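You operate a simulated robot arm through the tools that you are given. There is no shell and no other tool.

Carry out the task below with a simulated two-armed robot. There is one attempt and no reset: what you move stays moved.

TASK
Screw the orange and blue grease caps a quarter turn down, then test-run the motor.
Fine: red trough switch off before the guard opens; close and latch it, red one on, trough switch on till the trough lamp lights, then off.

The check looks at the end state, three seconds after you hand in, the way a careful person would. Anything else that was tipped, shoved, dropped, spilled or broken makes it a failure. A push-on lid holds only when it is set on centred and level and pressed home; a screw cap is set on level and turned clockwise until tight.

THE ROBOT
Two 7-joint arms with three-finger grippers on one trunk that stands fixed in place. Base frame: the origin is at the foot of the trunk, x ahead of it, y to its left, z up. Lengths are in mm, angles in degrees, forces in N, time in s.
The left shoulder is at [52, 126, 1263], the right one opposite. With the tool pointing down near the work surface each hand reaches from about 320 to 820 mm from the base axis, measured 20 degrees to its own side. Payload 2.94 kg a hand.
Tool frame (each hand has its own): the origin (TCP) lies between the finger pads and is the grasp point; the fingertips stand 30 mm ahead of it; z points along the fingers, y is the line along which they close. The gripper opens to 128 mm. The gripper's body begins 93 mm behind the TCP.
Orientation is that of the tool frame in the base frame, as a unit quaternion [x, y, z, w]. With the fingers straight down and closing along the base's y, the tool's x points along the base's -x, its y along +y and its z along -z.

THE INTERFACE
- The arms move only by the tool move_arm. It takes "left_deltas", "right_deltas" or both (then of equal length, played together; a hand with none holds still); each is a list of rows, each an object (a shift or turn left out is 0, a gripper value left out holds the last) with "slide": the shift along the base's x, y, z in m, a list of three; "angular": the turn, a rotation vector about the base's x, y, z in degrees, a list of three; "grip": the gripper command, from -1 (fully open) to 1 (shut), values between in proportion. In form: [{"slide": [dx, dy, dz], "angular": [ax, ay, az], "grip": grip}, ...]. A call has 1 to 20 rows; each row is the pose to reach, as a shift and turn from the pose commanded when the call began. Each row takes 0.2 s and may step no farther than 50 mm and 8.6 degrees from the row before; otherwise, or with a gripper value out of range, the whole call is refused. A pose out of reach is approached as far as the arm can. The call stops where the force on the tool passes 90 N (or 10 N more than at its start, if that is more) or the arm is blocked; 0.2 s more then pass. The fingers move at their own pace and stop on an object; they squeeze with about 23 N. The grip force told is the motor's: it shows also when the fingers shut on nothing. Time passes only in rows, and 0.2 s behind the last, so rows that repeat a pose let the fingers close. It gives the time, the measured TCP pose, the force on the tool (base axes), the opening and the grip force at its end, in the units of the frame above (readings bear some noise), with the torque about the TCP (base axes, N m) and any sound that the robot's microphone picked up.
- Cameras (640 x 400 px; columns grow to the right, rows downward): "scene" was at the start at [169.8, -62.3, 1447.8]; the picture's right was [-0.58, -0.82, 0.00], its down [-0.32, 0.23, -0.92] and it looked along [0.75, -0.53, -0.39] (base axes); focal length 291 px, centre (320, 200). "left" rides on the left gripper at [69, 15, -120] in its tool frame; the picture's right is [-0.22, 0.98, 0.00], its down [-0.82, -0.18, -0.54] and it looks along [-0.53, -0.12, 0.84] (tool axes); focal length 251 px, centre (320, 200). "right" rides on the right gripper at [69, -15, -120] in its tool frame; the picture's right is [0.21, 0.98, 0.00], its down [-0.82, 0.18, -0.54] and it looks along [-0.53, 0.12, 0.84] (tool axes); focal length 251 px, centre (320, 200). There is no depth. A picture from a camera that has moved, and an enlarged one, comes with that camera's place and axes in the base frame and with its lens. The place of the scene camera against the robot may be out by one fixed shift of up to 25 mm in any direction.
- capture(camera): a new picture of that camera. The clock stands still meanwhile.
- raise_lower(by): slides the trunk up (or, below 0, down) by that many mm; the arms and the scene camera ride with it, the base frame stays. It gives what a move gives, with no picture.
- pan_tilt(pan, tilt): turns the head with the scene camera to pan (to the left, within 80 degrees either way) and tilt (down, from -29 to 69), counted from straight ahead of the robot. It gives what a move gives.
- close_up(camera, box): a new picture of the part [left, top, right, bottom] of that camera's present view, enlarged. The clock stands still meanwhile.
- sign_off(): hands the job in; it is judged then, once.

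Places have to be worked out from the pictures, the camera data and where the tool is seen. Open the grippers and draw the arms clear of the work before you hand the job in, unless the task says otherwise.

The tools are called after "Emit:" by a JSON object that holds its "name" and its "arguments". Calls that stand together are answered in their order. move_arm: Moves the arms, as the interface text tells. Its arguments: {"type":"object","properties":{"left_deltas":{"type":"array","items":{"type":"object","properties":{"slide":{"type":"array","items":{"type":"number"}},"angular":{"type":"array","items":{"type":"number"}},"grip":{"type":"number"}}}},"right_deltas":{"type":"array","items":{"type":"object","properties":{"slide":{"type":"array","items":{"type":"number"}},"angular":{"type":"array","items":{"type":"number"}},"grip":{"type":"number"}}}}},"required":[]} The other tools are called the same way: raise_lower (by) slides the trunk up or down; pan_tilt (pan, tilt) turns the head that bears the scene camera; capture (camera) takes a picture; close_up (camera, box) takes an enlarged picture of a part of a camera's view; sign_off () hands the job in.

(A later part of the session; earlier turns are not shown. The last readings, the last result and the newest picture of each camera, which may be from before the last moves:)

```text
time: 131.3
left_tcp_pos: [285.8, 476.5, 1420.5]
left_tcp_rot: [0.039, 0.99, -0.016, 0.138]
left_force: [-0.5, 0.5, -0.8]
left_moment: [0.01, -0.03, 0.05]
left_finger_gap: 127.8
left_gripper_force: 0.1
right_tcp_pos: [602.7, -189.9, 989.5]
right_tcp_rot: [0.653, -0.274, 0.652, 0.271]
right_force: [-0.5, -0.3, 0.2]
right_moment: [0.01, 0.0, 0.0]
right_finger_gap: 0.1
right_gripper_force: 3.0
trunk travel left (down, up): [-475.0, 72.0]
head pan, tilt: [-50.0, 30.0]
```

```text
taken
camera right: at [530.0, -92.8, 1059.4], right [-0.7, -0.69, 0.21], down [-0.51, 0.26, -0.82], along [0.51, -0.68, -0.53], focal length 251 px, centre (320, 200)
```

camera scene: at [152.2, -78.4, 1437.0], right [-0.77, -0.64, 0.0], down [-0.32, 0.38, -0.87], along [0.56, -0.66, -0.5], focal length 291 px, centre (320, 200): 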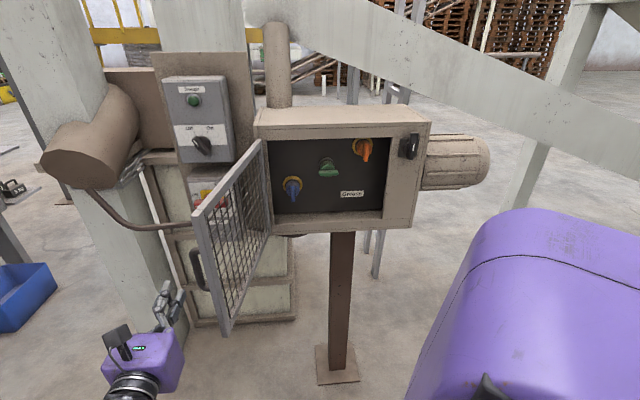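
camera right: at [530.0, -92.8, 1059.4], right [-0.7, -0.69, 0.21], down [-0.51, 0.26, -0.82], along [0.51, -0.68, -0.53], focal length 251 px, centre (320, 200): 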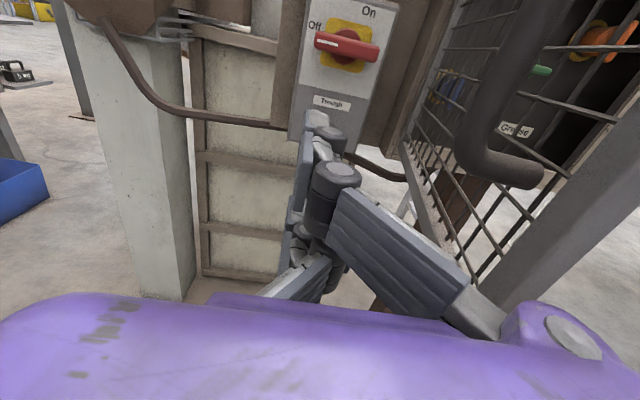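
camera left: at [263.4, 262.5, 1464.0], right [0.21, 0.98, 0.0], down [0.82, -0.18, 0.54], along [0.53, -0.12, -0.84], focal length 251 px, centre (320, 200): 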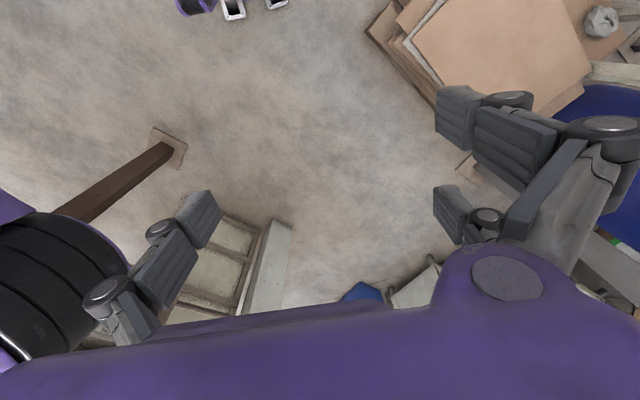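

Door at ~99°; the handle's bottom is at z≈1023. Dropping 15 mm more and pushing right slowly.

Emit:
{"name": "move_arm", "arguments": {"right_deltas": [{"slide": [-0.018, -0.018, -0.015]}, {"slide": [-0.034, -0.034, -0.017]}, {"slide": [-0.048, -0.048, -0.017]}, {"slide": [-0.06, -0.06, -0.017]}, {"slide": [-0.072, -0.072, -0.017]}, {"slide": [-0.084, -0.084, -0.017]}, {"slide": [-0.096, -0.096, -0.017]}, {"slide": [-0.108, -0.108, -0.017]}, {"slide": [-0.12, -0.12, -0.017]}, {"slide": [-0.132, -0.132, -0.017]}, {"slide": [-0.144, -0.144, -0.017]}]}}

Emit:
{"name": "capture", "arguments": {"camera": "scene"}}

```text
time: 132.8
left_tcp_pos: [283.8, 477.8, 1418.8]
left_tcp_rot: [0.039, 0.99, -0.017, 0.138]
left_force: [-0.4, -0.8, 0.4]
left_moment: [0.07, -0.07, 0.0]
left_finger_gap: 128.0
left_gripper_force: 0.1
right_tcp_pos: [554.9, -250.8, 990.5]
right_tcp_rot: [0.646, -0.272, 0.669, 0.248]
right_force: [-19.1, 31.7, -42.5]
right_moment: [-2.0, -0.95, -0.15]
right_finger_gap: 6.1
right_gripper_force: 3.0
trunk travel left (down, up): [-475.0, 72.0]
head pan, tilt: [-50.0, 30.0]
stopped in row 7 (right hand): the force on the tool passed its limit at 99 N (the readings are from after the stop); the commanded pose is now the measured one
```

```text
taken
camera scene: at [151.7, -76.9, 1437.0], right [-0.77, -0.64, 0.0], down [-0.32, 0.38, -0.87], along [0.56, -0.66, -0.5], focal length 291 px, centre (320, 200)
```

scene: 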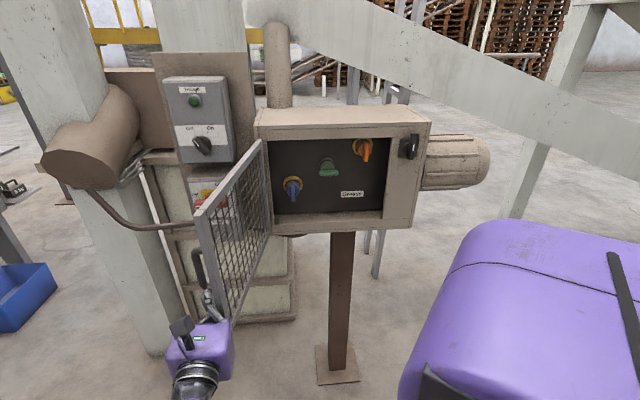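

Still under the handle's lower bend. Simpler: push the handle bar itself at mid-height. I'll back off left, rise to z 1080, and push on the bar.

Emit:
{"name": "move_arm", "arguments": {"right_deltas": [{"slide": [0.015, 0.025, -0.005]}, {"slide": [0.035, 0.045, -0.005], "angular": [-1.1, 2.5, -1.8]}, {"slide": [0.055, 0.062, -0.005], "angular": [-1.1, 2.5, -1.8]}, {"slide": [0.065, 0.068, 0.02], "angular": [-1.1, 2.5, -1.8]}, {"slide": [0.065, 0.068, 0.055], "angular": [-1.1, 2.5, -1.8]}, {"slide": [0.065, 0.068, 0.09], "angular": [-1.1, 2.5, -1.8]}, {"slide": [0.065, 0.068, 0.09], "angular": [-1.1, 2.5, -1.8], "grip": 1}]}}

Emit:
{"name": "capture", "arguments": {"camera": "right"}}

Emit:
{"name": "capture", "arguments": {"camera": "scene"}}

```text
time: 134.4
left_tcp_pos: [285.5, 477.5, 1420.2]
left_tcp_rot: [0.038, 0.989, -0.016, 0.138]
left_force: [-0.2, 0.8, 0.4]
left_moment: [-0.01, -0.03, -0.01]
left_finger_gap: 127.9
left_gripper_force: 0.0
right_tcp_pos: [617.0, -185.2, 1084.8]
right_tcp_rot: [0.65, -0.272, 0.656, 0.271]
right_force: [0.5, 0.3, -0.4]
right_moment: [-0.04, -0.01, -0.01]
right_finger_gap: 0.0
right_gripper_force: 3.6
trunk travel left (down, up): [-475.0, 72.0]
head pan, tilt: [-50.0, 30.0]
```

```text
taken
camera right: at [543.2, -89.3, 1153.9], right [-0.69, -0.69, 0.21], down [-0.5, 0.26, -0.83], along [0.51, -0.68, -0.52], focal length 251 px, centre (320, 200)
```

right: 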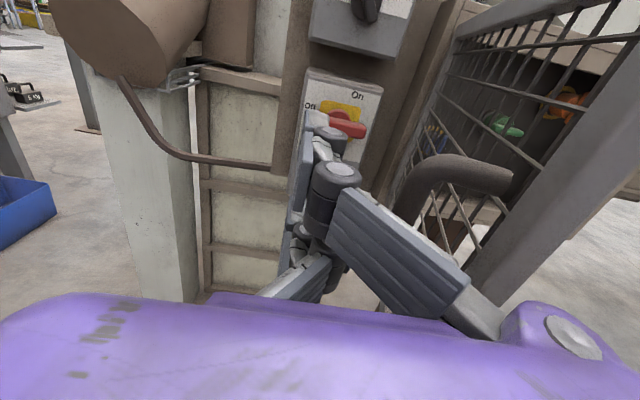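

```text
taken
camera scene: at [152.1, -78.2, 1437.0], right [-0.77, -0.64, 0.0], down [-0.32, 0.38, -0.87], along [0.56, -0.66, -0.5], focal length 291 px, centre (320, 200)
```

scene: 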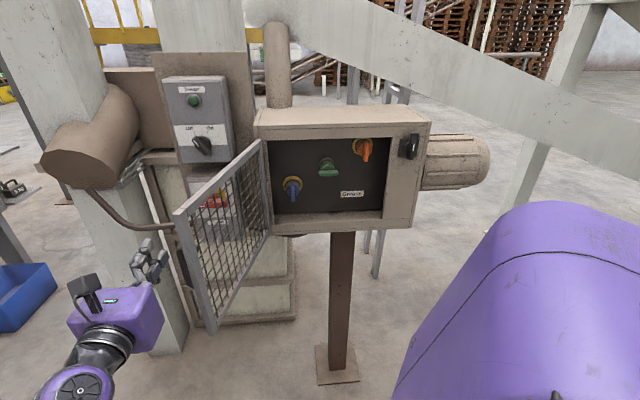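

Now aligned left of the handle bar at z 1085. Pushing right slowly on the bar.

Emit:
{"name": "move_arm", "arguments": {"right_deltas": [{"slide": [-0.012, -0.012, 0]}, {"slide": [-0.022, -0.022, 0]}, {"slide": [-0.032, -0.032, 0]}, {"slide": [-0.042, -0.042, 0]}, {"slide": [-0.052, -0.052, 0]}, {"slide": [-0.062, -0.062, 0]}, {"slide": [-0.072, -0.072, 0]}, {"slide": [-0.082, -0.082, 0]}, {"slide": [-0.092, -0.092, 0]}, {"slide": [-0.102, -0.102, 0]}, {"slide": [-0.112, -0.112, 0]}, {"slide": [-0.122, -0.122, 0]}, {"slide": [-0.132, -0.132, 0]}]}}

Emit:
{"name": "capture", "arguments": {"camera": "scene"}}

Emit:
{"name": "capture", "arguments": {"camera": "right"}}

```text
time: 137.2
left_tcp_pos: [285.9, 475.7, 1421.4]
left_tcp_rot: [0.038, 0.99, -0.016, 0.137]
left_force: [-0.6, 0.8, -0.1]
left_moment: [0.02, 0.04, -0.01]
left_finger_gap: 127.9
left_gripper_force: 0.1
right_tcp_pos: [489.4, -316.4, 1093.2]
right_tcp_rot: [0.643, -0.276, 0.662, 0.267]
right_force: [0.2, -0.3, 0.1]
right_moment: [-0.02, 0.0, -0.03]
right_finger_gap: 0.0
right_gripper_force: 2.9
trunk travel left (down, up): [-475.0, 72.0]
head pan, tilt: [-50.0, 30.0]
```

```text
taken
camera scene: at [151.9, -78.8, 1437.0], right [-0.77, -0.64, 0.0], down [-0.32, 0.38, -0.87], along [0.56, -0.66, -0.5], focal length 291 px, centre (320, 200)
```

scene: 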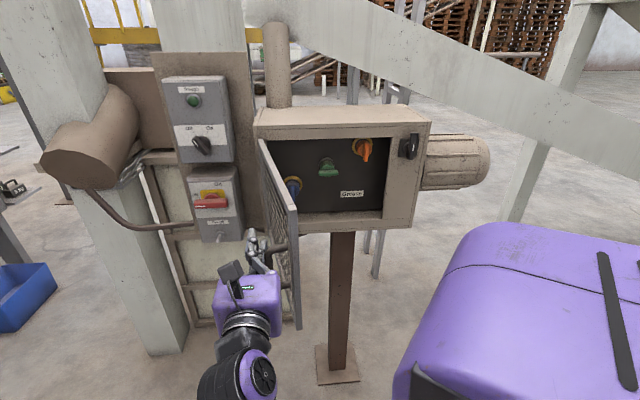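

```text
taken
camera right: at [414.2, -220.6, 1161.0], right [-0.7, -0.69, 0.19], down [-0.49, 0.26, -0.84], along [0.53, -0.68, -0.51], focal length 251 px, centre (320, 200)
```

right: 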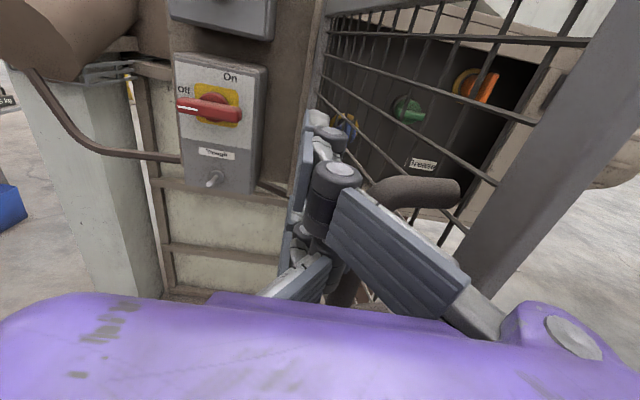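

The door swings freely with the push, now ~78°. Continuing right, then curving forward.

Emit:
{"name": "move_arm", "arguments": {"right_deltas": [{"slide": [-0.0106, -0.0106, 0]}, {"slide": [-0.0212, -0.0212, 0]}, {"slide": [-0.0318, -0.0318, 0]}, {"slide": [-0.0424, -0.0424, 0]}, {"slide": [-0.053, -0.053, 0]}, {"slide": [-0.065, -0.065, 0]}, {"slide": [-0.07, -0.0813, 0]}, {"slide": [-0.0742, -0.0983, 0]}, {"slide": [-0.0778, -0.116, 0]}, {"slide": [-0.0799, -0.1322, 0]}, {"slide": [-0.0799, -0.1322, 0]}]}}

Emit:
{"name": "capture", "arguments": {"camera": "scene"}}

Emit:
{"name": "capture", "arguments": {"camera": "right"}}

```text
time: 139.6
left_tcp_pos: [285.4, 477.5, 1420.2]
left_tcp_rot: [0.039, 0.989, -0.017, 0.138]
left_force: [0.5, -0.5, 0.5]
left_moment: [-0.02, 0.0, 0.01]
left_finger_gap: 127.9
left_gripper_force: 0.0
right_tcp_pos: [408.1, -451.9, 1082.1]
right_tcp_rot: [0.649, -0.273, 0.655, 0.273]
right_force: [0.5, -0.6, -0.7]
right_moment: [0.03, 0.03, 0.0]
right_finger_gap: 0.0
right_gripper_force: 2.9
right hand out of reach, approached as far as the arm can: row 6, 7, 8, 9, 10, 11
trunk travel left (down, up): [-475.0, 72.0]
head pan, tilt: [-50.0, 30.0]
```

```text
taken
camera scene: at [152.3, -77.6, 1437.0], right [-0.77, -0.64, 0.0], down [-0.32, 0.38, -0.87], along [0.56, -0.66, -0.5], focal length 291 px, centre (320, 200)
```

scene: 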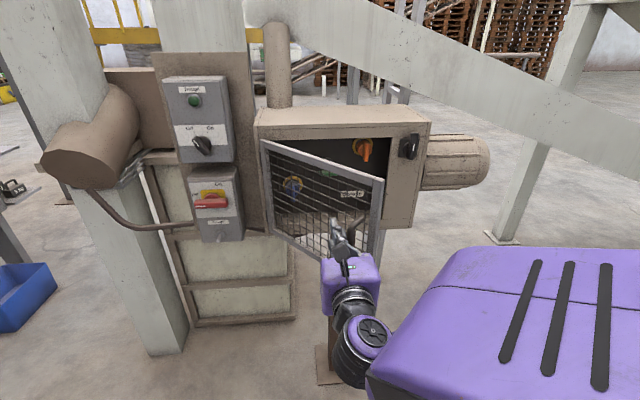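

```text
taken
camera right: at [334.7, -355.0, 1150.5], right [-0.7, -0.69, 0.21], down [-0.5, 0.26, -0.83], along [0.51, -0.68, -0.52], focal length 251 px, centre (320, 200)
```

right: 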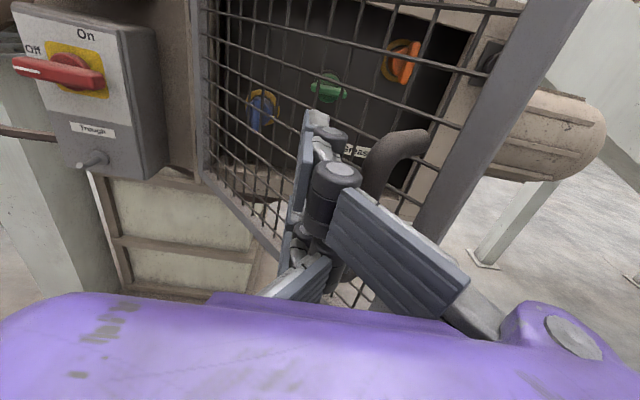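

Door at ~45°. Continuing: sliding right and forward together to bring it to ~30°.

Emit:
{"name": "move_arm", "arguments": {"right_deltas": [{"slide": [0.004, -0.012, 0]}, {"slide": [0.006, -0.028, 0]}, {"slide": [0.006, -0.044, 0]}, {"slide": [0.004, -0.06, 0]}, {"slide": [0.002, -0.076, 0]}, {"slide": [-0.001, -0.092, 0]}, {"slide": [-0.001, -0.092, 0]}]}}

Emit:
{"name": "capture", "arguments": {"camera": "right"}}

Emit:
{"name": "capture", "arguments": {"camera": "scene"}}

```text
time: 141.2
left_tcp_pos: [286.7, 476.6, 1420.0]
left_tcp_rot: [0.039, 0.99, -0.017, 0.138]
left_force: [-0.4, 0.1, -0.2]
left_moment: [0.01, -0.01, 0.03]
left_finger_gap: 128.0
left_gripper_force: 0.0
right_tcp_pos: [407.8, -543.3, 1080.7]
right_tcp_rot: [0.65, -0.272, 0.656, 0.271]
right_force: [7.0, 1.2, 1.3]
right_moment: [0.01, 0.11, 0.01]
right_finger_gap: 0.1
right_gripper_force: 3.5
trunk travel left (down, up): [-475.0, 72.0]
head pan, tilt: [-50.0, 30.0]
```

```text
taken
camera right: at [335.1, -447.4, 1149.9], right [-0.69, -0.69, 0.21], down [-0.5, 0.25, -0.83], along [0.51, -0.68, -0.52], focal length 251 px, centre (320, 200)
```

right: 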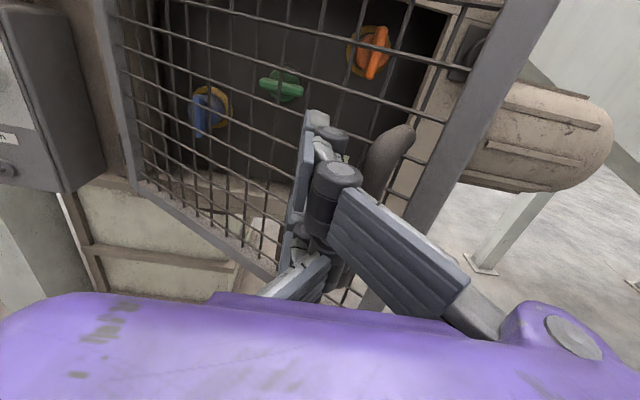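

```text
taken
camera scene: at [153.3, -78.0, 1436.9], right [-0.77, -0.64, 0.0], down [-0.32, 0.38, -0.87], along [0.56, -0.66, -0.5], focal length 291 px, centre (320, 200)
```

scene: 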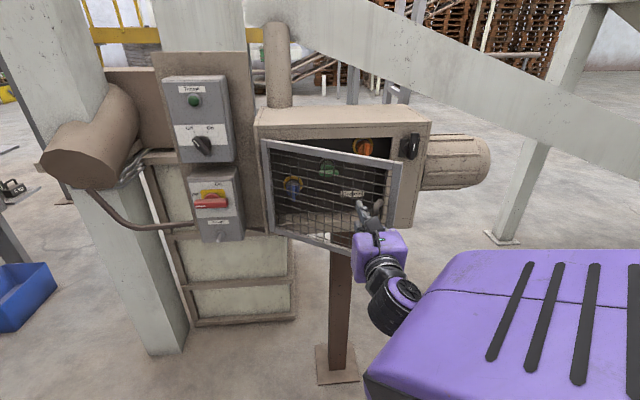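

Door at ~33°. Now I'll back the fingers off, rise above the handle (z 1150), and shift right in front of the door's outer stile.

Emit:
{"name": "move_arm", "arguments": {"right_deltas": [{"slide": [-0.0141, 0.0141, 0]}, {"slide": [-0.0283, 0.0283, 0.025]}, {"slide": [-0.0368, 0.0226, 0.055]}, {"slide": [-0.0544, 0.0049, 0.07]}, {"slide": [-0.07, -0.0106, 0.07]}, {"slide": [-0.07, -0.0106, 0.07]}]}}

Emit:
{"name": "capture", "arguments": {"camera": "right"}}

Emit:
{"name": "capture", "arguments": {"camera": "scene"}}

```text
time: 142.6
left_tcp_pos: [286.9, 478.3, 1420.0]
left_tcp_rot: [0.039, 0.99, -0.018, 0.137]
left_force: [0.3, 0.3, -0.8]
left_moment: [-0.04, 0.04, -0.05]
left_finger_gap: 128.0
left_gripper_force: 0.1
right_tcp_pos: [342.3, -563.5, 1126.6]
right_tcp_rot: [0.642, -0.28, 0.644, 0.307]
right_force: [0.3, 1.2, -0.8]
right_moment: [0.05, 0.01, -0.04]
right_finger_gap: 0.1
right_gripper_force: 2.8
right hand out of reach, approached as far as the arm can: row 2, 3, 4, 5, 6
trunk travel left (down, up): [-475.0, 72.0]
head pan, tilt: [-50.0, 30.0]
```

```text
taken
camera right: at [277.5, -461.1, 1193.9], right [-0.73, -0.63, 0.25], down [-0.5, 0.26, -0.82], along [0.46, -0.73, -0.51], focal length 251 px, centre (320, 200)
```

right: 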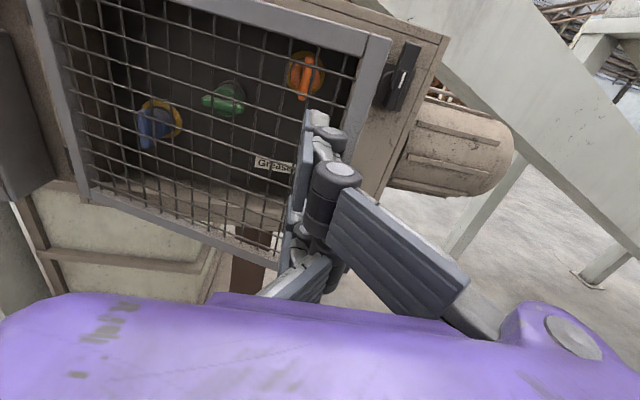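

```text
taken
camera scene: at [153.1, -77.2, 1436.9], right [-0.77, -0.64, 0.0], down [-0.32, 0.38, -0.87], along [0.56, -0.66, -0.5], focal length 291 px, centre (320, 200)
```

scene: 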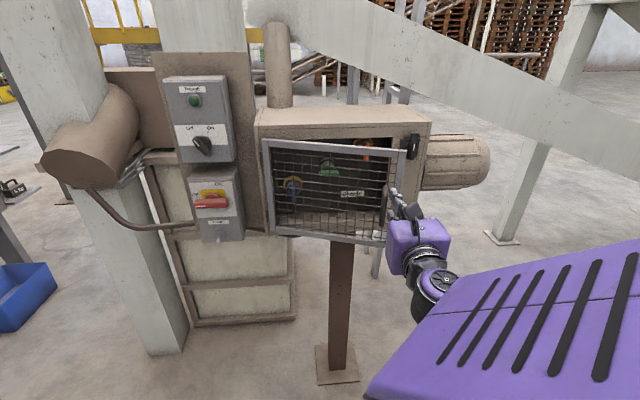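

The door drifted to ~24° and my hand sits just in front of the stile. Straightening the hand and rising to z 1150.

Emit:
{"name": "move_arm", "arguments": {"right_deltas": [{"slide": [-0.002, -0.012, 0.012], "angular": [1, -0.3, 2]}, {"slide": [-0.0035, -0.0247, 0.025], "angular": [2.1, -0.7, 4.1]}, {"slide": [-0.0035, -0.0247, 0.025], "angular": [2.1, -0.7, 4.1]}]}}

Emit:
{"name": "capture", "arguments": {"camera": "right"}}

```text
time: 143.4
left_tcp_pos: [286.3, 476.1, 1421.0]
left_tcp_rot: [0.038, 0.99, -0.016, 0.137]
left_force: [0.1, -0.5, -0.4]
left_moment: [0.01, -0.03, -0.01]
left_finger_gap: 128.3
left_gripper_force: 0.0
right_tcp_pos: [338.5, -590.2, 1151.2]
right_tcp_rot: [0.654, -0.269, 0.654, 0.268]
right_force: [-1.2, -0.7, 0.5]
right_moment: [-0.02, -0.01, 0.03]
right_finger_gap: 0.1
right_gripper_force: 2.4
trunk travel left (down, up): [-475.0, 72.0]
head pan, tilt: [-50.0, 30.0]
```

```text
taken
camera right: at [265.3, -493.9, 1221.9], right [-0.69, -0.69, 0.21], down [-0.51, 0.26, -0.82], along [0.51, -0.67, -0.53], focal length 251 px, centre (320, 200)
```

right: 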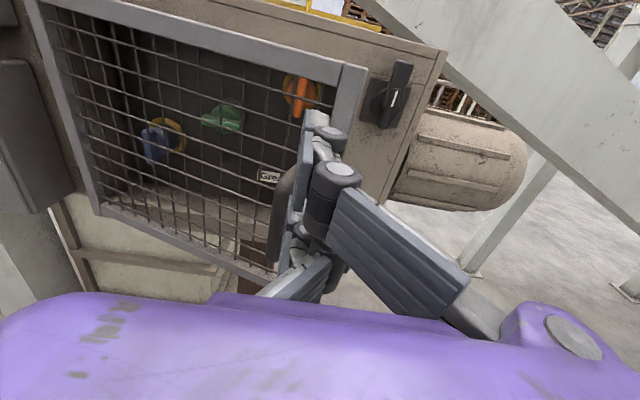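

The fingertips are in front of the stile (handle to their left). Pushing the door closed along its arc.

Emit:
{"name": "move_arm", "arguments": {"right_deltas": [{"slide": [0.0106, -0.0177, 0]}, {"slide": [0.0212, -0.0354, 0]}, {"slide": [0.0304, -0.0474, 0]}, {"slide": [0.0368, -0.0594, 0]}, {"slide": [0.0417, -0.0686, 0]}, {"slide": [0.0495, -0.0806, 0]}, {"slide": [0.0566, -0.0919, 0]}, {"slide": [0.065, -0.1032, 0]}, {"slide": [0.0739, -0.1142, 0]}, {"slide": [0.0831, -0.1248, 0]}]}}

Emit:
{"name": "capture", "arguments": {"camera": "right"}}

Emit:
{"name": "capture", "arguments": {"camera": "scene"}}

```text
time: 145.6
left_tcp_pos: [286.0, 476.2, 1419.8]
left_tcp_rot: [0.039, 0.99, -0.016, 0.137]
left_force: [-0.5, 0.3, 0.4]
left_moment: [-0.01, 0.02, -0.02]
left_finger_gap: 127.9
left_gripper_force: 0.1
right_tcp_pos: [421.3, -713.4, 1151.4]
right_tcp_rot: [0.654, -0.27, 0.653, 0.269]
right_force: [-0.2, -0.2, -0.4]
right_moment: [-0.02, 0.0, 0.01]
right_finger_gap: 0.0
right_gripper_force: 2.8
trunk travel left (down, up): [-475.0, 72.0]
head pan, tilt: [-50.0, 30.0]
```

```text
taken
camera right: at [347.9, -617.6, 1221.3], right [-0.69, -0.69, 0.21], down [-0.51, 0.26, -0.82], along [0.51, -0.67, -0.53], focal length 251 px, centre (320, 200)
```

right: 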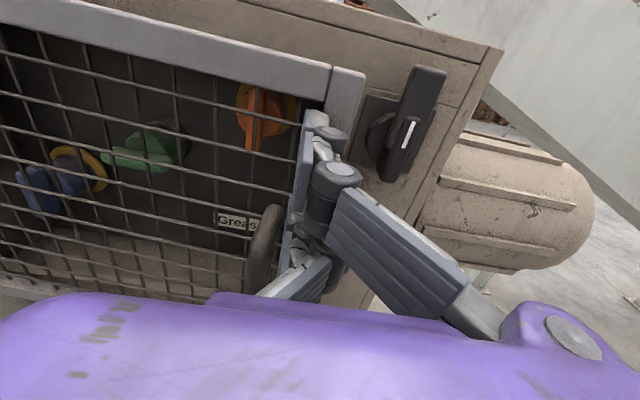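

```text
taken
camera scene: at [152.6, -78.5, 1436.9], right [-0.77, -0.64, 0.0], down [-0.32, 0.38, -0.87], along [0.56, -0.66, -0.5], focal length 291 px, centre (320, 200)
```

scene: 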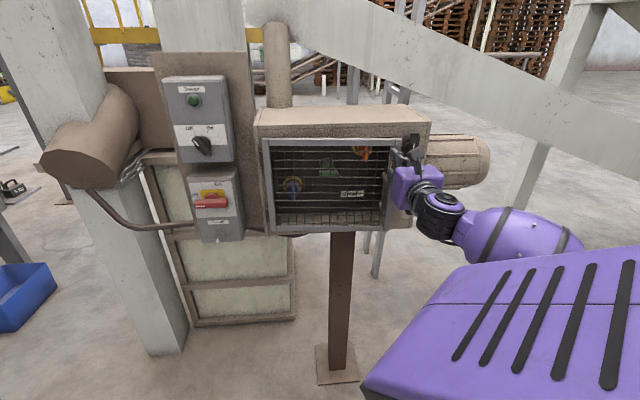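

Almost closed. Pressing gently the last ~20 mm until it seats.

Emit:
{"name": "move_arm", "arguments": {"right_deltas": [{"slide": [0.0035, -0.0035, 0]}, {"slide": [0.0071, -0.0071, 0]}, {"slide": [0.0106, -0.0106, 0]}, {"slide": [0.0134, -0.0134, 0]}, {"slide": [0.0148, -0.0148, 0]}, {"slide": [0.0148, -0.0148, 0]}]}}

Emit:
{"name": "close_up", "arguments": {"camera": "scene", "box": [240, 90, 450, 250]}}

Emit:
{"name": "capture", "arguments": {"camera": "right"}}

```text
time: 147.0
left_tcp_pos: [284.5, 476.2, 1420.0]
left_tcp_rot: [0.039, 0.99, -0.017, 0.138]
left_force: [-0.9, -0.6, 0.2]
left_moment: [0.0, 0.01, -0.02]
left_finger_gap: 128.3
left_gripper_force: 0.1
right_tcp_pos: [435.7, -728.8, 1150.8]
right_tcp_rot: [0.654, -0.27, 0.653, 0.27]
right_force: [-1.2, -0.4, 0.2]
right_moment: [-0.02, 0.01, -0.02]
right_finger_gap: 0.0
right_gripper_force: 2.9
trunk travel left (down, up): [-475.0, 72.0]
head pan, tilt: [-50.0, 30.0]
```

```text
2.50 times, centred on (345, 170) of scene
camera zoom: at [152.2, -78.3, 1437.0], right [-0.77, -0.64, 0.0], down [-0.32, 0.38, -0.87], along [0.56, -0.66, -0.5], focal length 728 px, centre (258, 275)
```

zoom: 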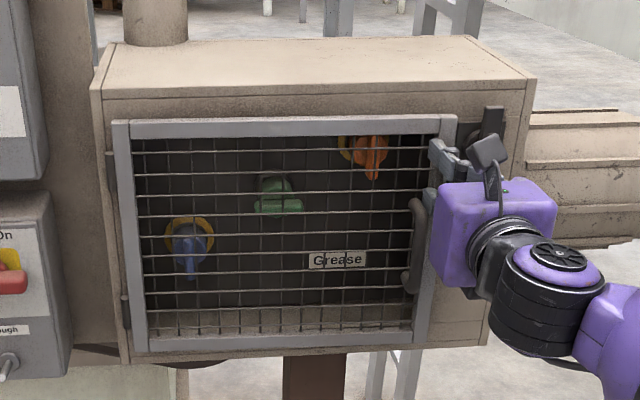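

```text
taken
camera right: at [362.5, -633.5, 1220.9], right [-0.69, -0.69, 0.21], down [-0.51, 0.26, -0.82], along [0.51, -0.67, -0.53], focal length 251 px, centre (320, 200)
```

right: 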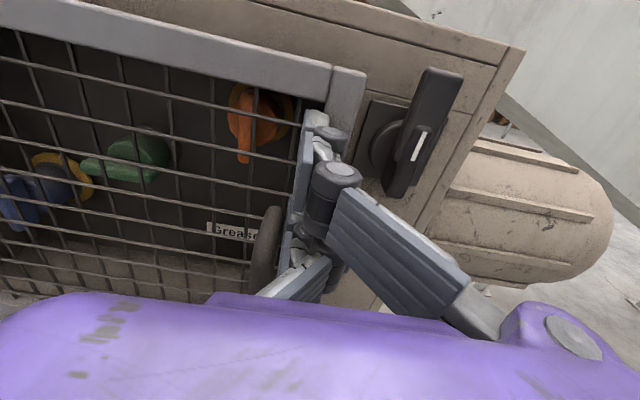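

No contact force yet; pressing a bit further to confirm it's seated.

Emit:
{"name": "move_arm", "arguments": {"right_deltas": [{"slide": [0.002, -0.002, 0]}, {"slide": [0.004, -0.004, 0]}, {"slide": [0.006, -0.006, 0]}, {"slide": [0.008, -0.008, 0]}, {"slide": [0.008, -0.008, 0]}]}}

Emit:
{"name": "close_up", "arguments": {"camera": "right", "box": [230, 40, 480, 210]}}

```text
time: 148.2
left_tcp_pos: [284.8, 478.0, 1421.4]
left_tcp_rot: [0.039, 0.989, -0.017, 0.138]
left_force: [-1.7, -0.6, 0.3]
left_moment: [0.01, -0.03, 0.01]
left_finger_gap: 128.0
left_gripper_force: 0.0
right_tcp_pos: [444.3, -736.8, 1150.4]
right_tcp_rot: [0.654, -0.27, 0.654, 0.27]
right_force: [-0.9, 1.4, -0.1]
right_moment: [-0.05, -0.04, 0.02]
right_finger_gap: 6.4
right_gripper_force: 2.7
trunk travel left (down, up): [-475.0, 72.0]
head pan, tilt: [-50.0, 30.0]
```

```text
2.35 times, centred on (355, 125) of right
camera zoom: at [371.1, -641.2, 1221.1], right [-0.69, -0.69, 0.21], down [-0.51, 0.26, -0.82], along [0.51, -0.68, -0.53], focal length 592 px, centre (238, 376)
```

zoom: 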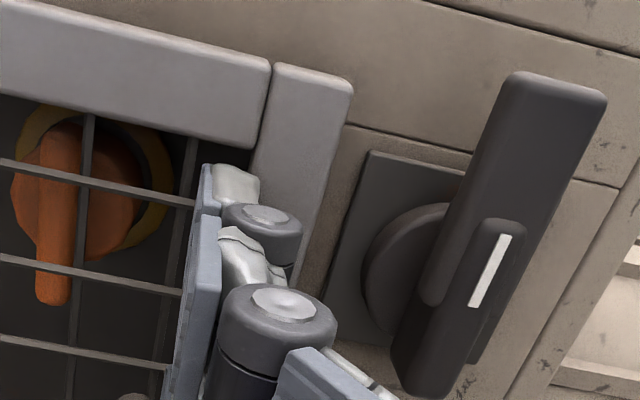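

The finger gap opened to 6 mm with little force, so the tips may be straddling a mesh wire. Backing off 50 mm to look.

Emit:
{"name": "move_arm", "arguments": {"right_deltas": [{"slide": [-0.01, 0.01, 0]}, {"slide": [-0.022, 0.022, 0]}, {"slide": [-0.036, 0.036, 0]}, {"slide": [-0.05, 0.05, 0]}, {"slide": [-0.065, 0.065, 0]}, {"slide": [-0.065, 0.065, 0]}]}}

Emit:
{"name": "capture", "arguments": {"camera": "right"}}

Emit:
{"name": "close_up", "arguments": {"camera": "scene", "box": [240, 90, 450, 250]}}

```text
time: 149.6
left_tcp_pos: [285.0, 475.7, 1420.6]
left_tcp_rot: [0.039, 0.99, -0.016, 0.136]
left_force: [1.0, -1.0, 0.8]
left_moment: [0.02, 0.02, 0.01]
left_finger_gap: 127.9
left_gripper_force: 0.1
right_tcp_pos: [379.0, -671.5, 1149.4]
right_tcp_rot: [0.654, -0.27, 0.653, 0.269]
right_force: [0.6, 0.2, -0.7]
right_moment: [-0.02, -0.03, -0.01]
right_finger_gap: 0.2
right_gripper_force: 3.3
trunk travel left (down, up): [-475.0, 72.0]
head pan, tilt: [-50.0, 30.0]
```

```text
taken
camera right: at [305.9, -576.6, 1220.4], right [-0.69, -0.69, 0.21], down [-0.51, 0.26, -0.82], along [0.51, -0.68, -0.53], focal length 251 px, centre (320, 200)
```

right: 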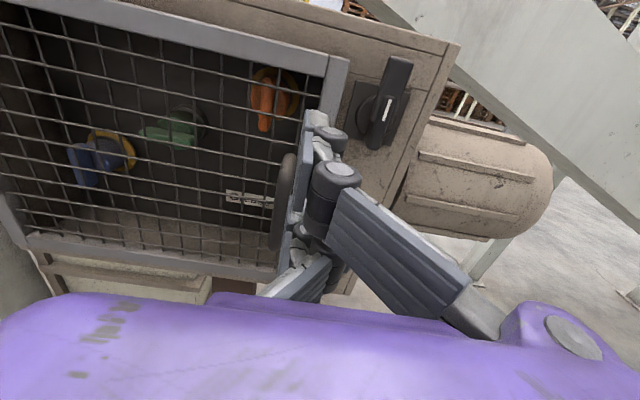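

```text
2.50 times, centred on (345, 170) of scene
camera zoom: at [152.6, -78.7, 1436.9], right [-0.77, -0.64, 0.0], down [-0.32, 0.38, -0.87], along [0.56, -0.66, -0.5], focal length 728 px, centre (258, 275)
```

zoom: 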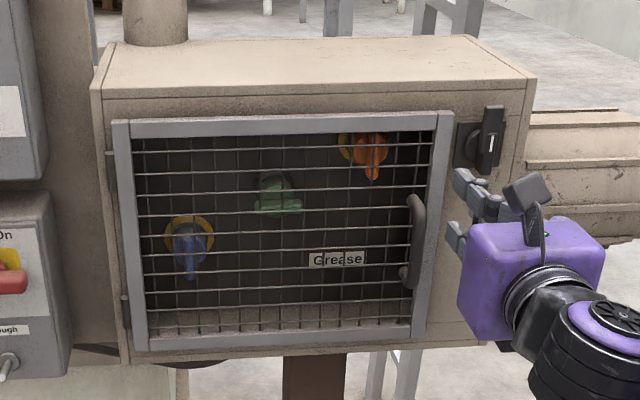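

The door corner triangulates exactly to its original closed position, so the guard is shut. Now to the latch: opening fingers and lining up on the vertical lever's hub.

Emit:
{"name": "move_arm", "arguments": {"right_deltas": [{"slide": [-0.012, -0.012, 0.008], "grip": 0.35}, {"slide": [-0.024, -0.024, 0.015], "grip": 0.35}, {"slide": [-0.0346, -0.0346, 0.02], "grip": 0.35}, {"slide": [-0.0134, -0.0559, 0.02], "grip": 0.35}, {"slide": [-0.0134, -0.0559, 0.02], "grip": 0.35}]}}

Emit:
{"name": "capture", "arguments": {"camera": "right"}}

```text
time: 150.8
left_tcp_pos: [285.2, 476.3, 1420.6]
left_tcp_rot: [0.039, 0.99, -0.017, 0.138]
left_force: [-0.5, 0.0, 0.6]
left_moment: [-0.03, -0.05, -0.01]
left_finger_gap: 127.9
left_gripper_force: 0.0
right_tcp_pos: [363.3, -726.0, 1173.7]
right_tcp_rot: [0.653, -0.27, 0.653, 0.27]
right_force: [-0.7, 0.5, 0.0]
right_moment: [0.03, 0.02, -0.01]
right_finger_gap: 42.0
right_gripper_force: 0.0
trunk travel left (down, up): [-475.0, 72.0]
head pan, tilt: [-50.0, 30.0]
```

```text
taken
camera right: at [291.0, -631.3, 1243.6], right [-0.69, -0.69, 0.21], down [-0.51, 0.26, -0.82], along [0.51, -0.68, -0.53], focal length 251 px, centre (320, 200)
```

right: 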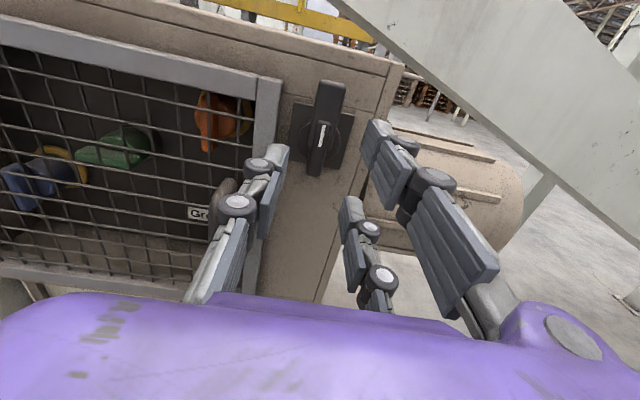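

Aligned. Advancing 45 mm and gripping the lever.

Emit:
{"name": "move_arm", "arguments": {"right_deltas": [{"slide": [0.016, -0.016, -0.003]}, {"slide": [0.0318, -0.0318, -0.003]}, {"slide": [0.0318, -0.0318, -0.003]}, {"slide": [0.0318, -0.0318, -0.003], "grip": 1}, {"slide": [0.0318, -0.0318, -0.003], "grip": 1}, {"slide": [0.0318, -0.0318, -0.003], "grip": 1}]}}

Emit:
{"name": "capture", "arguments": {"camera": "right"}}

```text
time: 152.2
left_tcp_pos: [285.2, 476.3, 1419.4]
left_tcp_rot: [0.039, 0.99, -0.017, 0.137]
left_force: [0.3, 0.1, 0.6]
left_moment: [0.01, 0.03, 0.0]
left_finger_gap: 127.8
left_gripper_force: 0.0
right_tcp_pos: [397.3, -760.4, 1167.8]
right_tcp_rot: [0.655, -0.269, 0.654, 0.268]
right_force: [2.4, 1.6, -0.5]
right_moment: [-0.21, -0.13, 0.11]
right_finger_gap: 12.7
right_gripper_force: 39.2
trunk travel left (down, up): [-475.0, 72.0]
head pan, tilt: [-50.0, 30.0]
```

```text
taken
camera right: at [324.2, -663.9, 1238.5], right [-0.69, -0.69, 0.21], down [-0.51, 0.25, -0.82], along [0.51, -0.67, -0.53], focal length 251 px, centre (320, 200)
```

right: 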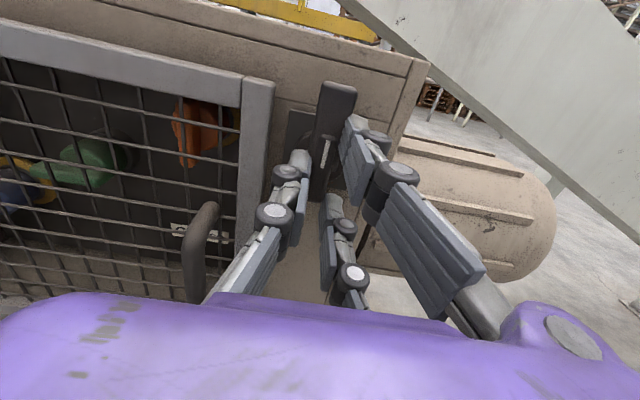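

Lever gripped (12.7 mm). Turning it 90° counter-clockwise back over the frame.

Emit:
{"name": "move_arm", "arguments": {"right_deltas": [{"angular": [-5.8, 5.8, 0]}, {"angular": [-11.6, 11.6, 0]}, {"angular": [-17.4, 17.4, 0]}, {"angular": [-23.2, 23.2, 0]}, {"angular": [-29, 29, 0]}, {"angular": [-34.8, 34.8, 0]}, {"angular": [-40.6, 40.6, 0]}, {"angular": [-46.4, 46.4, 0]}, {"angular": [-52.2, 52.2, 0]}, {"angular": [-58, 58, 0]}, {"angular": [-63.64, 63.64, 0]}, {"angular": [-64.3, 64.3, 0]}, {"angular": [-64.3, 64.3, 0]}]}}

Emit:
{"name": "capture", "arguments": {"camera": "right"}}

Emit:
{"name": "close_up", "arguments": {"camera": "scene", "box": [240, 90, 450, 250]}}

```text
time: 155.0
left_tcp_pos: [285.8, 477.0, 1421.0]
left_tcp_rot: [0.038, 0.989, -0.016, 0.139]
left_force: [0.2, -0.7, -1.0]
left_moment: [-0.01, -0.03, -0.01]
left_finger_gap: 128.0
left_gripper_force: 0.1
right_tcp_pos: [397.3, -760.4, 1169.9]
right_tcp_rot: [0.652, 0.274, 0.265, 0.656]
right_force: [1.6, -14.6, 20.5]
right_moment: [0.1, -0.84, -0.8]
right_finger_gap: 12.9
right_gripper_force: 39.0
trunk travel left (down, up): [-475.0, 72.0]
head pan, tilt: [-50.0, 30.0]
```

```text
taken
camera right: at [361.8, -626.5, 1154.4], right [0.16, 0.16, 0.97], down [-0.96, -0.19, 0.19], along [0.22, -0.97, 0.13], focal length 251 px, centre (320, 200)
```

right: 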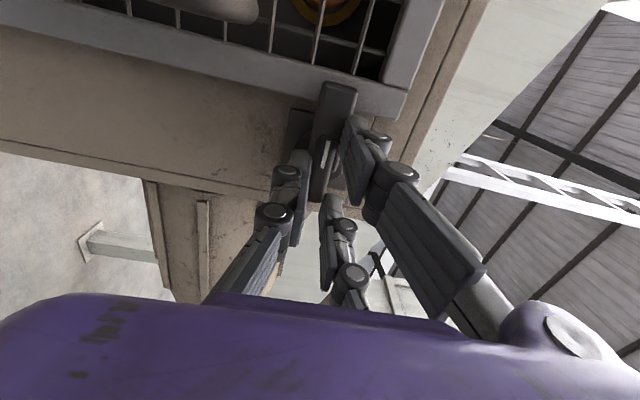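

```text
2.50 times, centred on (345, 170) of scene
camera zoom: at [151.2, -78.5, 1437.1], right [-0.77, -0.64, 0.0], down [-0.32, 0.38, -0.87], along [0.56, -0.66, -0.5], focal length 728 px, centre (258, 275)
```

zoom: 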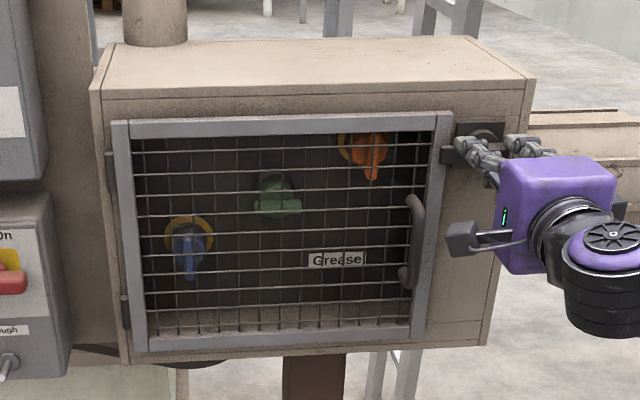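

The lever is back across the frame. Releasing and backing out to verify.

Emit:
{"name": "move_arm", "arguments": {"right_deltas": [{"grip": 0.35}, {"grip": 0.35}, {"slide": [-0.02, 0.02, 0], "grip": 0.35}, {"slide": [-0.05, 0.05, 0], "grip": 0.35}, {"slide": [-0.08, 0.08, 0], "grip": 0.35}, {"slide": [-0.08, 0.08, 0], "grip": 0.35}]}}

Emit:
{"name": "close_up", "arguments": {"camera": "scene", "box": [240, 90, 450, 250]}}

Emit:
{"name": "close_up", "arguments": {"camera": "right", "box": [200, 0, 460, 180]}}

```text
time: 156.4
left_tcp_pos: [287.1, 476.6, 1421.1]
left_tcp_rot: [0.039, 0.99, -0.017, 0.136]
left_force: [-0.3, -0.2, -0.1]
left_moment: [0.02, 0.01, -0.02]
left_finger_gap: 128.1
left_gripper_force: 0.0
right_tcp_pos: [316.5, -680.8, 1168.7]
right_tcp_rot: [0.652, 0.275, 0.264, 0.655]
right_force: [-0.1, -0.3, -0.4]
right_moment: [-0.01, 0.01, -0.02]
right_finger_gap: 41.7
right_gripper_force: 0.1
trunk travel left (down, up): [-475.0, 72.0]
head pan, tilt: [-50.0, 30.0]
```

```text
2.50 times, centred on (345, 170) of scene
camera zoom: at [153.1, -79.1, 1436.8], right [-0.77, -0.64, 0.0], down [-0.32, 0.38, -0.87], along [0.56, -0.66, -0.5], focal length 728 px, centre (258, 275)
```

zoom: 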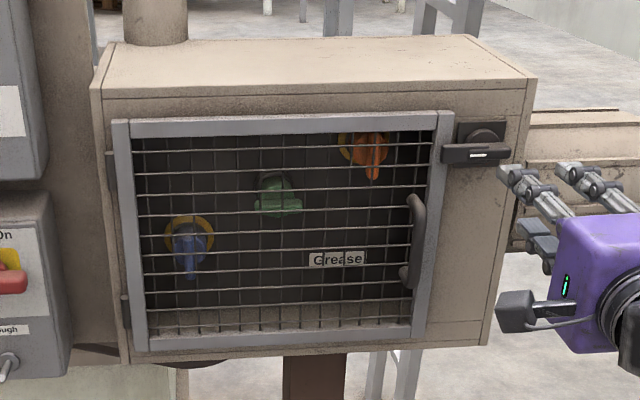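

```text
2.22 times, centred on (330, 90) of right
camera zoom: at [281.2, -546.1, 1153.1], right [0.16, 0.16, 0.97], down [-0.96, -0.2, 0.19], along [0.22, -0.97, 0.12], focal length 559 px, centre (298, 444)
```

zoom: 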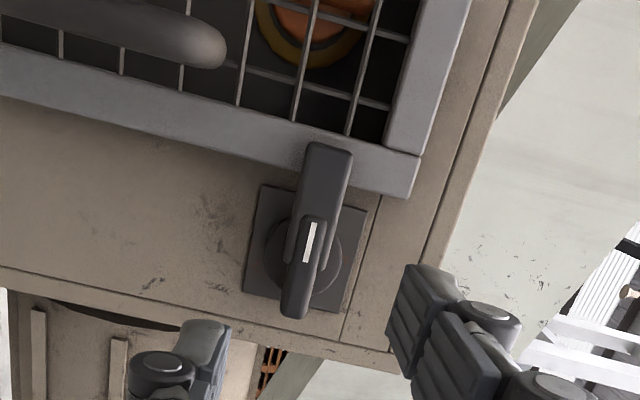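

The guard is shut and latched, both caps turned with grease rings, green untouched. Next: red switch on—moving left to stand off in front of it (fingers closing vertically).

Emit:
{"name": "move_arm", "arguments": {"right_deltas": [{"slide": [0.0274, 0.0259, -0.008], "angular": [0.6, -0.6, 0]}, {"slide": [0.0548, 0.0519, -0.016], "angular": [0.6, -0.6, 0]}, {"slide": [0.0823, 0.0778, -0.024], "angular": [0.6, -0.6, 0]}, {"slide": [0.1097, 0.1037, -0.032], "angular": [0.6, -0.6, 0]}, {"slide": [0.1371, 0.1296, -0.04], "angular": [0.6, -0.6, 0]}, {"slide": [0.1645, 0.1556, -0.048], "angular": [0.6, -0.6, 0]}, {"slide": [0.192, 0.1815, -0.056], "angular": [0.6, -0.6, 0]}, {"slide": [0.2194, 0.2074, -0.064], "angular": [0.6, -0.6, 0]}, {"slide": [0.2468, 0.2334, -0.072], "angular": [0.6, -0.6, 0]}, {"slide": [0.2742, 0.2593, -0.08], "angular": [0.6, -0.6, 0]}, {"slide": [0.3016, 0.2852, -0.088], "angular": [0.6, -0.6, 0]}, {"slide": [0.329, 0.3111, -0.096], "angular": [0.6, -0.6, 0]}, {"slide": [0.3565, 0.3371, -0.104], "angular": [0.6, -0.6, 0]}, {"slide": [0.3839, 0.363, -0.1127], "angular": [0.6, -0.6, 0]}, {"slide": [0.3839, 0.363, -0.1127], "angular": [0.6, -0.6, 0]}]}}

Emit:
{"name": "capture", "arguments": {"camera": "right"}}

Emit:
{"name": "capture", "arguments": {"camera": "scene"}}

```text
time: 159.6
left_tcp_pos: [285.0, 476.4, 1420.4]
left_tcp_rot: [0.039, 0.99, -0.016, 0.138]
left_force: [0.0, -0.5, 0.5]
left_moment: [0.06, -0.01, 0.02]
left_finger_gap: 127.9
left_gripper_force: 0.1
right_tcp_pos: [702.5, -315.0, 1054.8]
right_tcp_rot: [0.655, 0.27, 0.269, 0.653]
right_force: [-1.0, -0.1, -0.4]
right_moment: [-0.01, 0.0, 0.02]
right_finger_gap: 41.9
right_gripper_force: 0.1
trunk travel left (down, up): [-475.0, 72.0]
head pan, tilt: [-50.0, 30.0]
```

```text
taken
camera right: at [667.6, -181.3, 1041.0], right [0.15, 0.15, 0.98], down [-0.96, -0.2, 0.18], along [0.22, -0.97, 0.11], focal length 251 px, centre (320, 200)
```

right: 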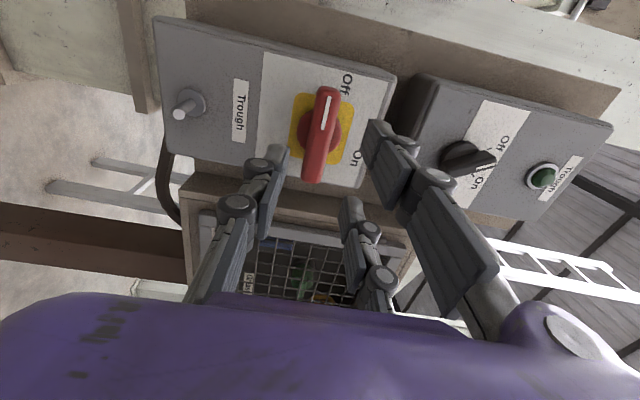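

```text
taken
camera scene: at [151.6, -79.0, 1437.0], right [-0.77, -0.64, 0.0], down [-0.32, 0.38, -0.87], along [0.56, -0.66, -0.5], focal length 291 px, centre (320, 200)
```

scene: 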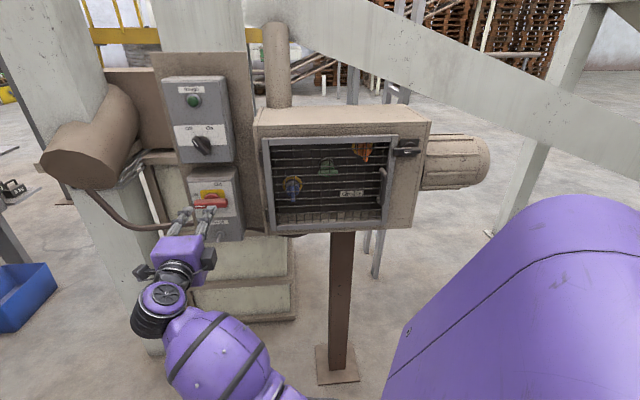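

Aligned with the red bar. Advancing 72 mm and gripping.

Emit:
{"name": "move_arm", "arguments": {"right_deltas": [{"slide": [0.017, -0.019, 0.001]}, {"slide": [0.034, -0.037, 0.001]}, {"slide": [0.0488, -0.053, 0.001]}, {"slide": [0.0488, -0.053, 0.001]}, {"slide": [0.0488, -0.053, 0.001], "grip": 1}, {"slide": [0.0488, -0.053, 0.001], "grip": 1}, {"slide": [0.0488, -0.053, 0.001], "grip": 1}]}}

Emit:
{"name": "capture", "arguments": {"camera": "right"}}

```text
time: 161.2
left_tcp_pos: [286.1, 476.5, 1419.3]
left_tcp_rot: [0.038, 0.99, -0.017, 0.136]
left_force: [0.4, -1.0, -0.3]
left_moment: [-0.01, -0.01, -0.02]
left_finger_gap: 128.3
left_gripper_force: 0.0
right_tcp_pos: [750.7, -367.8, 1055.2]
right_tcp_rot: [0.654, 0.27, 0.27, 0.653]
right_force: [-0.3, -0.1, -2.2]
right_moment: [0.01, 0.03, 0.3]
right_finger_gap: 19.5
right_gripper_force: 45.0
trunk travel left (down, up): [-475.0, 72.0]
head pan, tilt: [-50.0, 30.0]
```

```text
taken
camera right: at [715.7, -234.2, 1041.1], right [0.15, 0.15, 0.98], down [-0.96, -0.2, 0.18], along [0.22, -0.97, 0.11], focal length 251 px, centre (320, 200)
```

right: 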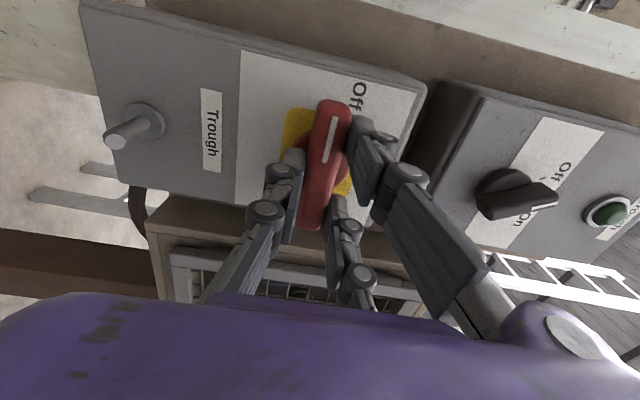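

Gripped. Turning the red switch 90° clockwise to On.

Emit:
{"name": "move_arm", "arguments": {"right_deltas": [{"angular": [5.8, -5.8, 0]}, {"angular": [11.6, -11.6, 0]}, {"angular": [17.4, -17.4, 0]}, {"angular": [23.2, -23.2, 0]}, {"angular": [29, -29, 0]}, {"angular": [34.8, -34.8, 0]}, {"angular": [40.6, -40.6, 0]}, {"angular": [46.4, -46.4, 0]}, {"angular": [52.2, -52.2, 0]}, {"angular": [58, -58, 0]}, {"angular": [63.64, -63.64, 0]}, {"angular": [63.64, -63.64, 0]}]}}

Emit:
{"name": "move_arm", "arguments": {"right_deltas": [{"grip": 0.35}, {"grip": 0.35}, {"slide": [-0.014, 0.014, 0], "grip": 0.35}, {"slide": [-0.04, 0.04, 0], "grip": 0.35}, {"slide": [-0.07, 0.07, 0], "grip": 0.35}, {"slide": [-0.07, 0.07, 0], "grip": 0.35}]}}

Emit:
{"name": "capture", "arguments": {"camera": "right"}}

Emit:
{"name": "close_up", "arguments": {"camera": "scene", "box": [140, 60, 300, 260]}}

```text
time: 163.8
left_tcp_pos: [286.4, 477.1, 1419.6]
left_tcp_rot: [0.039, 0.99, -0.017, 0.137]
left_force: [-1.5, -0.7, -1.3]
left_moment: [0.0, 0.01, -0.02]
left_finger_gap: 127.8
left_gripper_force: 0.0
right_tcp_pos: [750.2, -368.4, 1055.3]
right_tcp_rot: [0.655, -0.271, 0.652, 0.27]
right_force: [-4.5, 12.5, -10.9]
right_moment: [-0.13, -0.11, 0.07]
right_finger_gap: 20.1
right_gripper_force: 44.6
trunk travel left (down, up): [-475.0, 72.0]
head pan, tilt: [-50.0, 30.0]
```

```text
time: 165.2
left_tcp_pos: [287.4, 475.9, 1420.5]
left_tcp_rot: [0.038, 0.99, -0.017, 0.137]
left_force: [0.3, -0.6, -0.5]
left_moment: [0.02, 0.03, 0.0]
left_finger_gap: 128.1
left_gripper_force: 0.0
right_tcp_pos: [679.3, -300.1, 1057.9]
right_tcp_rot: [0.654, -0.27, 0.653, 0.27]
right_force: [0.0, -0.2, 0.6]
right_moment: [0.01, 0.01, -0.01]
right_finger_gap: 41.6
right_gripper_force: 0.1
trunk travel left (down, up): [-475.0, 72.0]
head pan, tilt: [-50.0, 30.0]
```

```text
taken
camera right: at [605.6, -203.9, 1128.1], right [-0.69, -0.69, 0.22], down [-0.51, 0.26, -0.82], along [0.51, -0.68, -0.53], focal length 251 px, centre (320, 200)
```

right: 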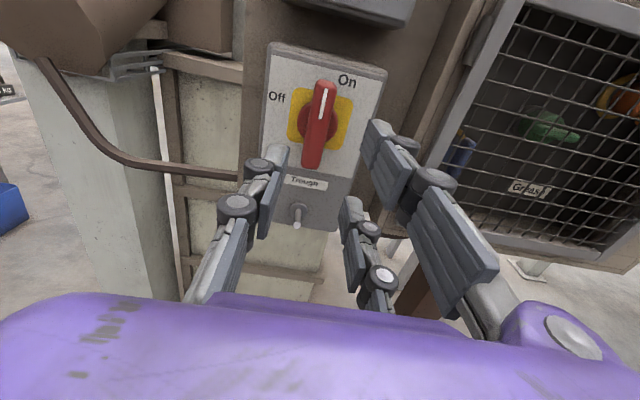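

```text
2.00 times, centred on (220, 160) of scene
camera zoom: at [152.9, -79.1, 1436.9], right [-0.77, -0.64, 0.0], down [-0.32, 0.38, -0.87], along [0.56, -0.66, -0.5], focal length 583 px, centre (520, 280)
```

zoom: 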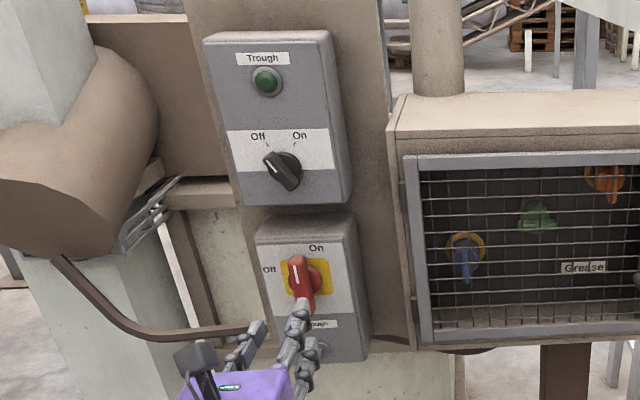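

Red is On (bar vertical). Now up to the black trough knob for a view.

Emit:
{"name": "move_arm", "arguments": {"right_deltas": [{"slide": [0, 0, 0.04]}, {"slide": [0, 0, 0.08]}, {"slide": [0, 0, 0.12]}, {"slide": [0, 0, 0.148]}, {"slide": [0, 0, 0.148]}]}}

Emit:
{"name": "capture", "arguments": {"camera": "right"}}

Emit:
{"name": "close_up", "arguments": {"camera": "right", "box": [220, 30, 420, 190]}}

```text
time: 166.4
left_tcp_pos: [286.3, 476.0, 1420.6]
left_tcp_rot: [0.039, 0.99, -0.017, 0.138]
left_force: [0.2, -0.1, -0.2]
left_moment: [0.01, 0.02, -0.01]
left_finger_gap: 127.6
left_gripper_force: 0.0
right_tcp_pos: [678.3, -300.4, 1205.2]
right_tcp_rot: [0.655, -0.269, 0.653, 0.269]
right_force: [-0.2, -0.6, -0.5]
right_moment: [-0.01, 0.01, 0.01]
right_finger_gap: 41.7
right_gripper_force: 0.1
trunk travel left (down, up): [-475.0, 72.0]
head pan, tilt: [-50.0, 30.0]
```

```text
taken
camera right: at [604.9, -203.7, 1276.1], right [-0.69, -0.69, 0.22], down [-0.51, 0.25, -0.82], along [0.51, -0.68, -0.53], focal length 251 px, centre (320, 200)
```

right: 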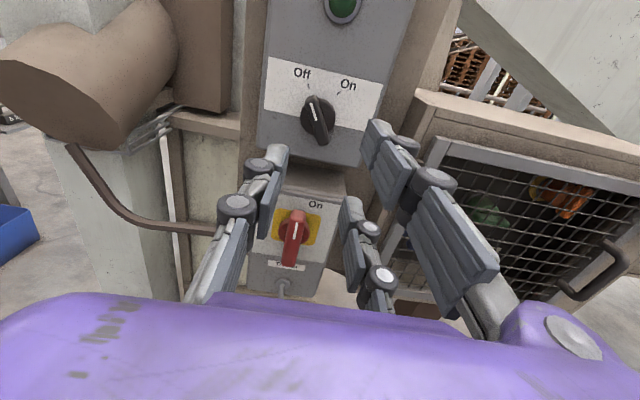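

```text
2.50 times, centred on (320, 110) of right
camera zoom: at [604.9, -203.7, 1276.1], right [-0.69, -0.69, 0.22], down [-0.51, 0.25, -0.82], along [0.51, -0.68, -0.53], focal length 629 px, centre (320, 425)
```

zoom: 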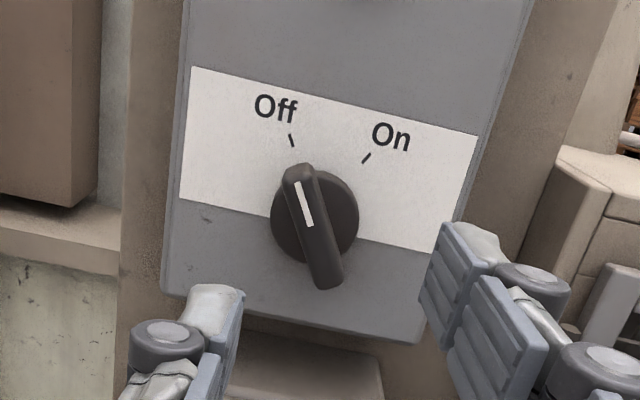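

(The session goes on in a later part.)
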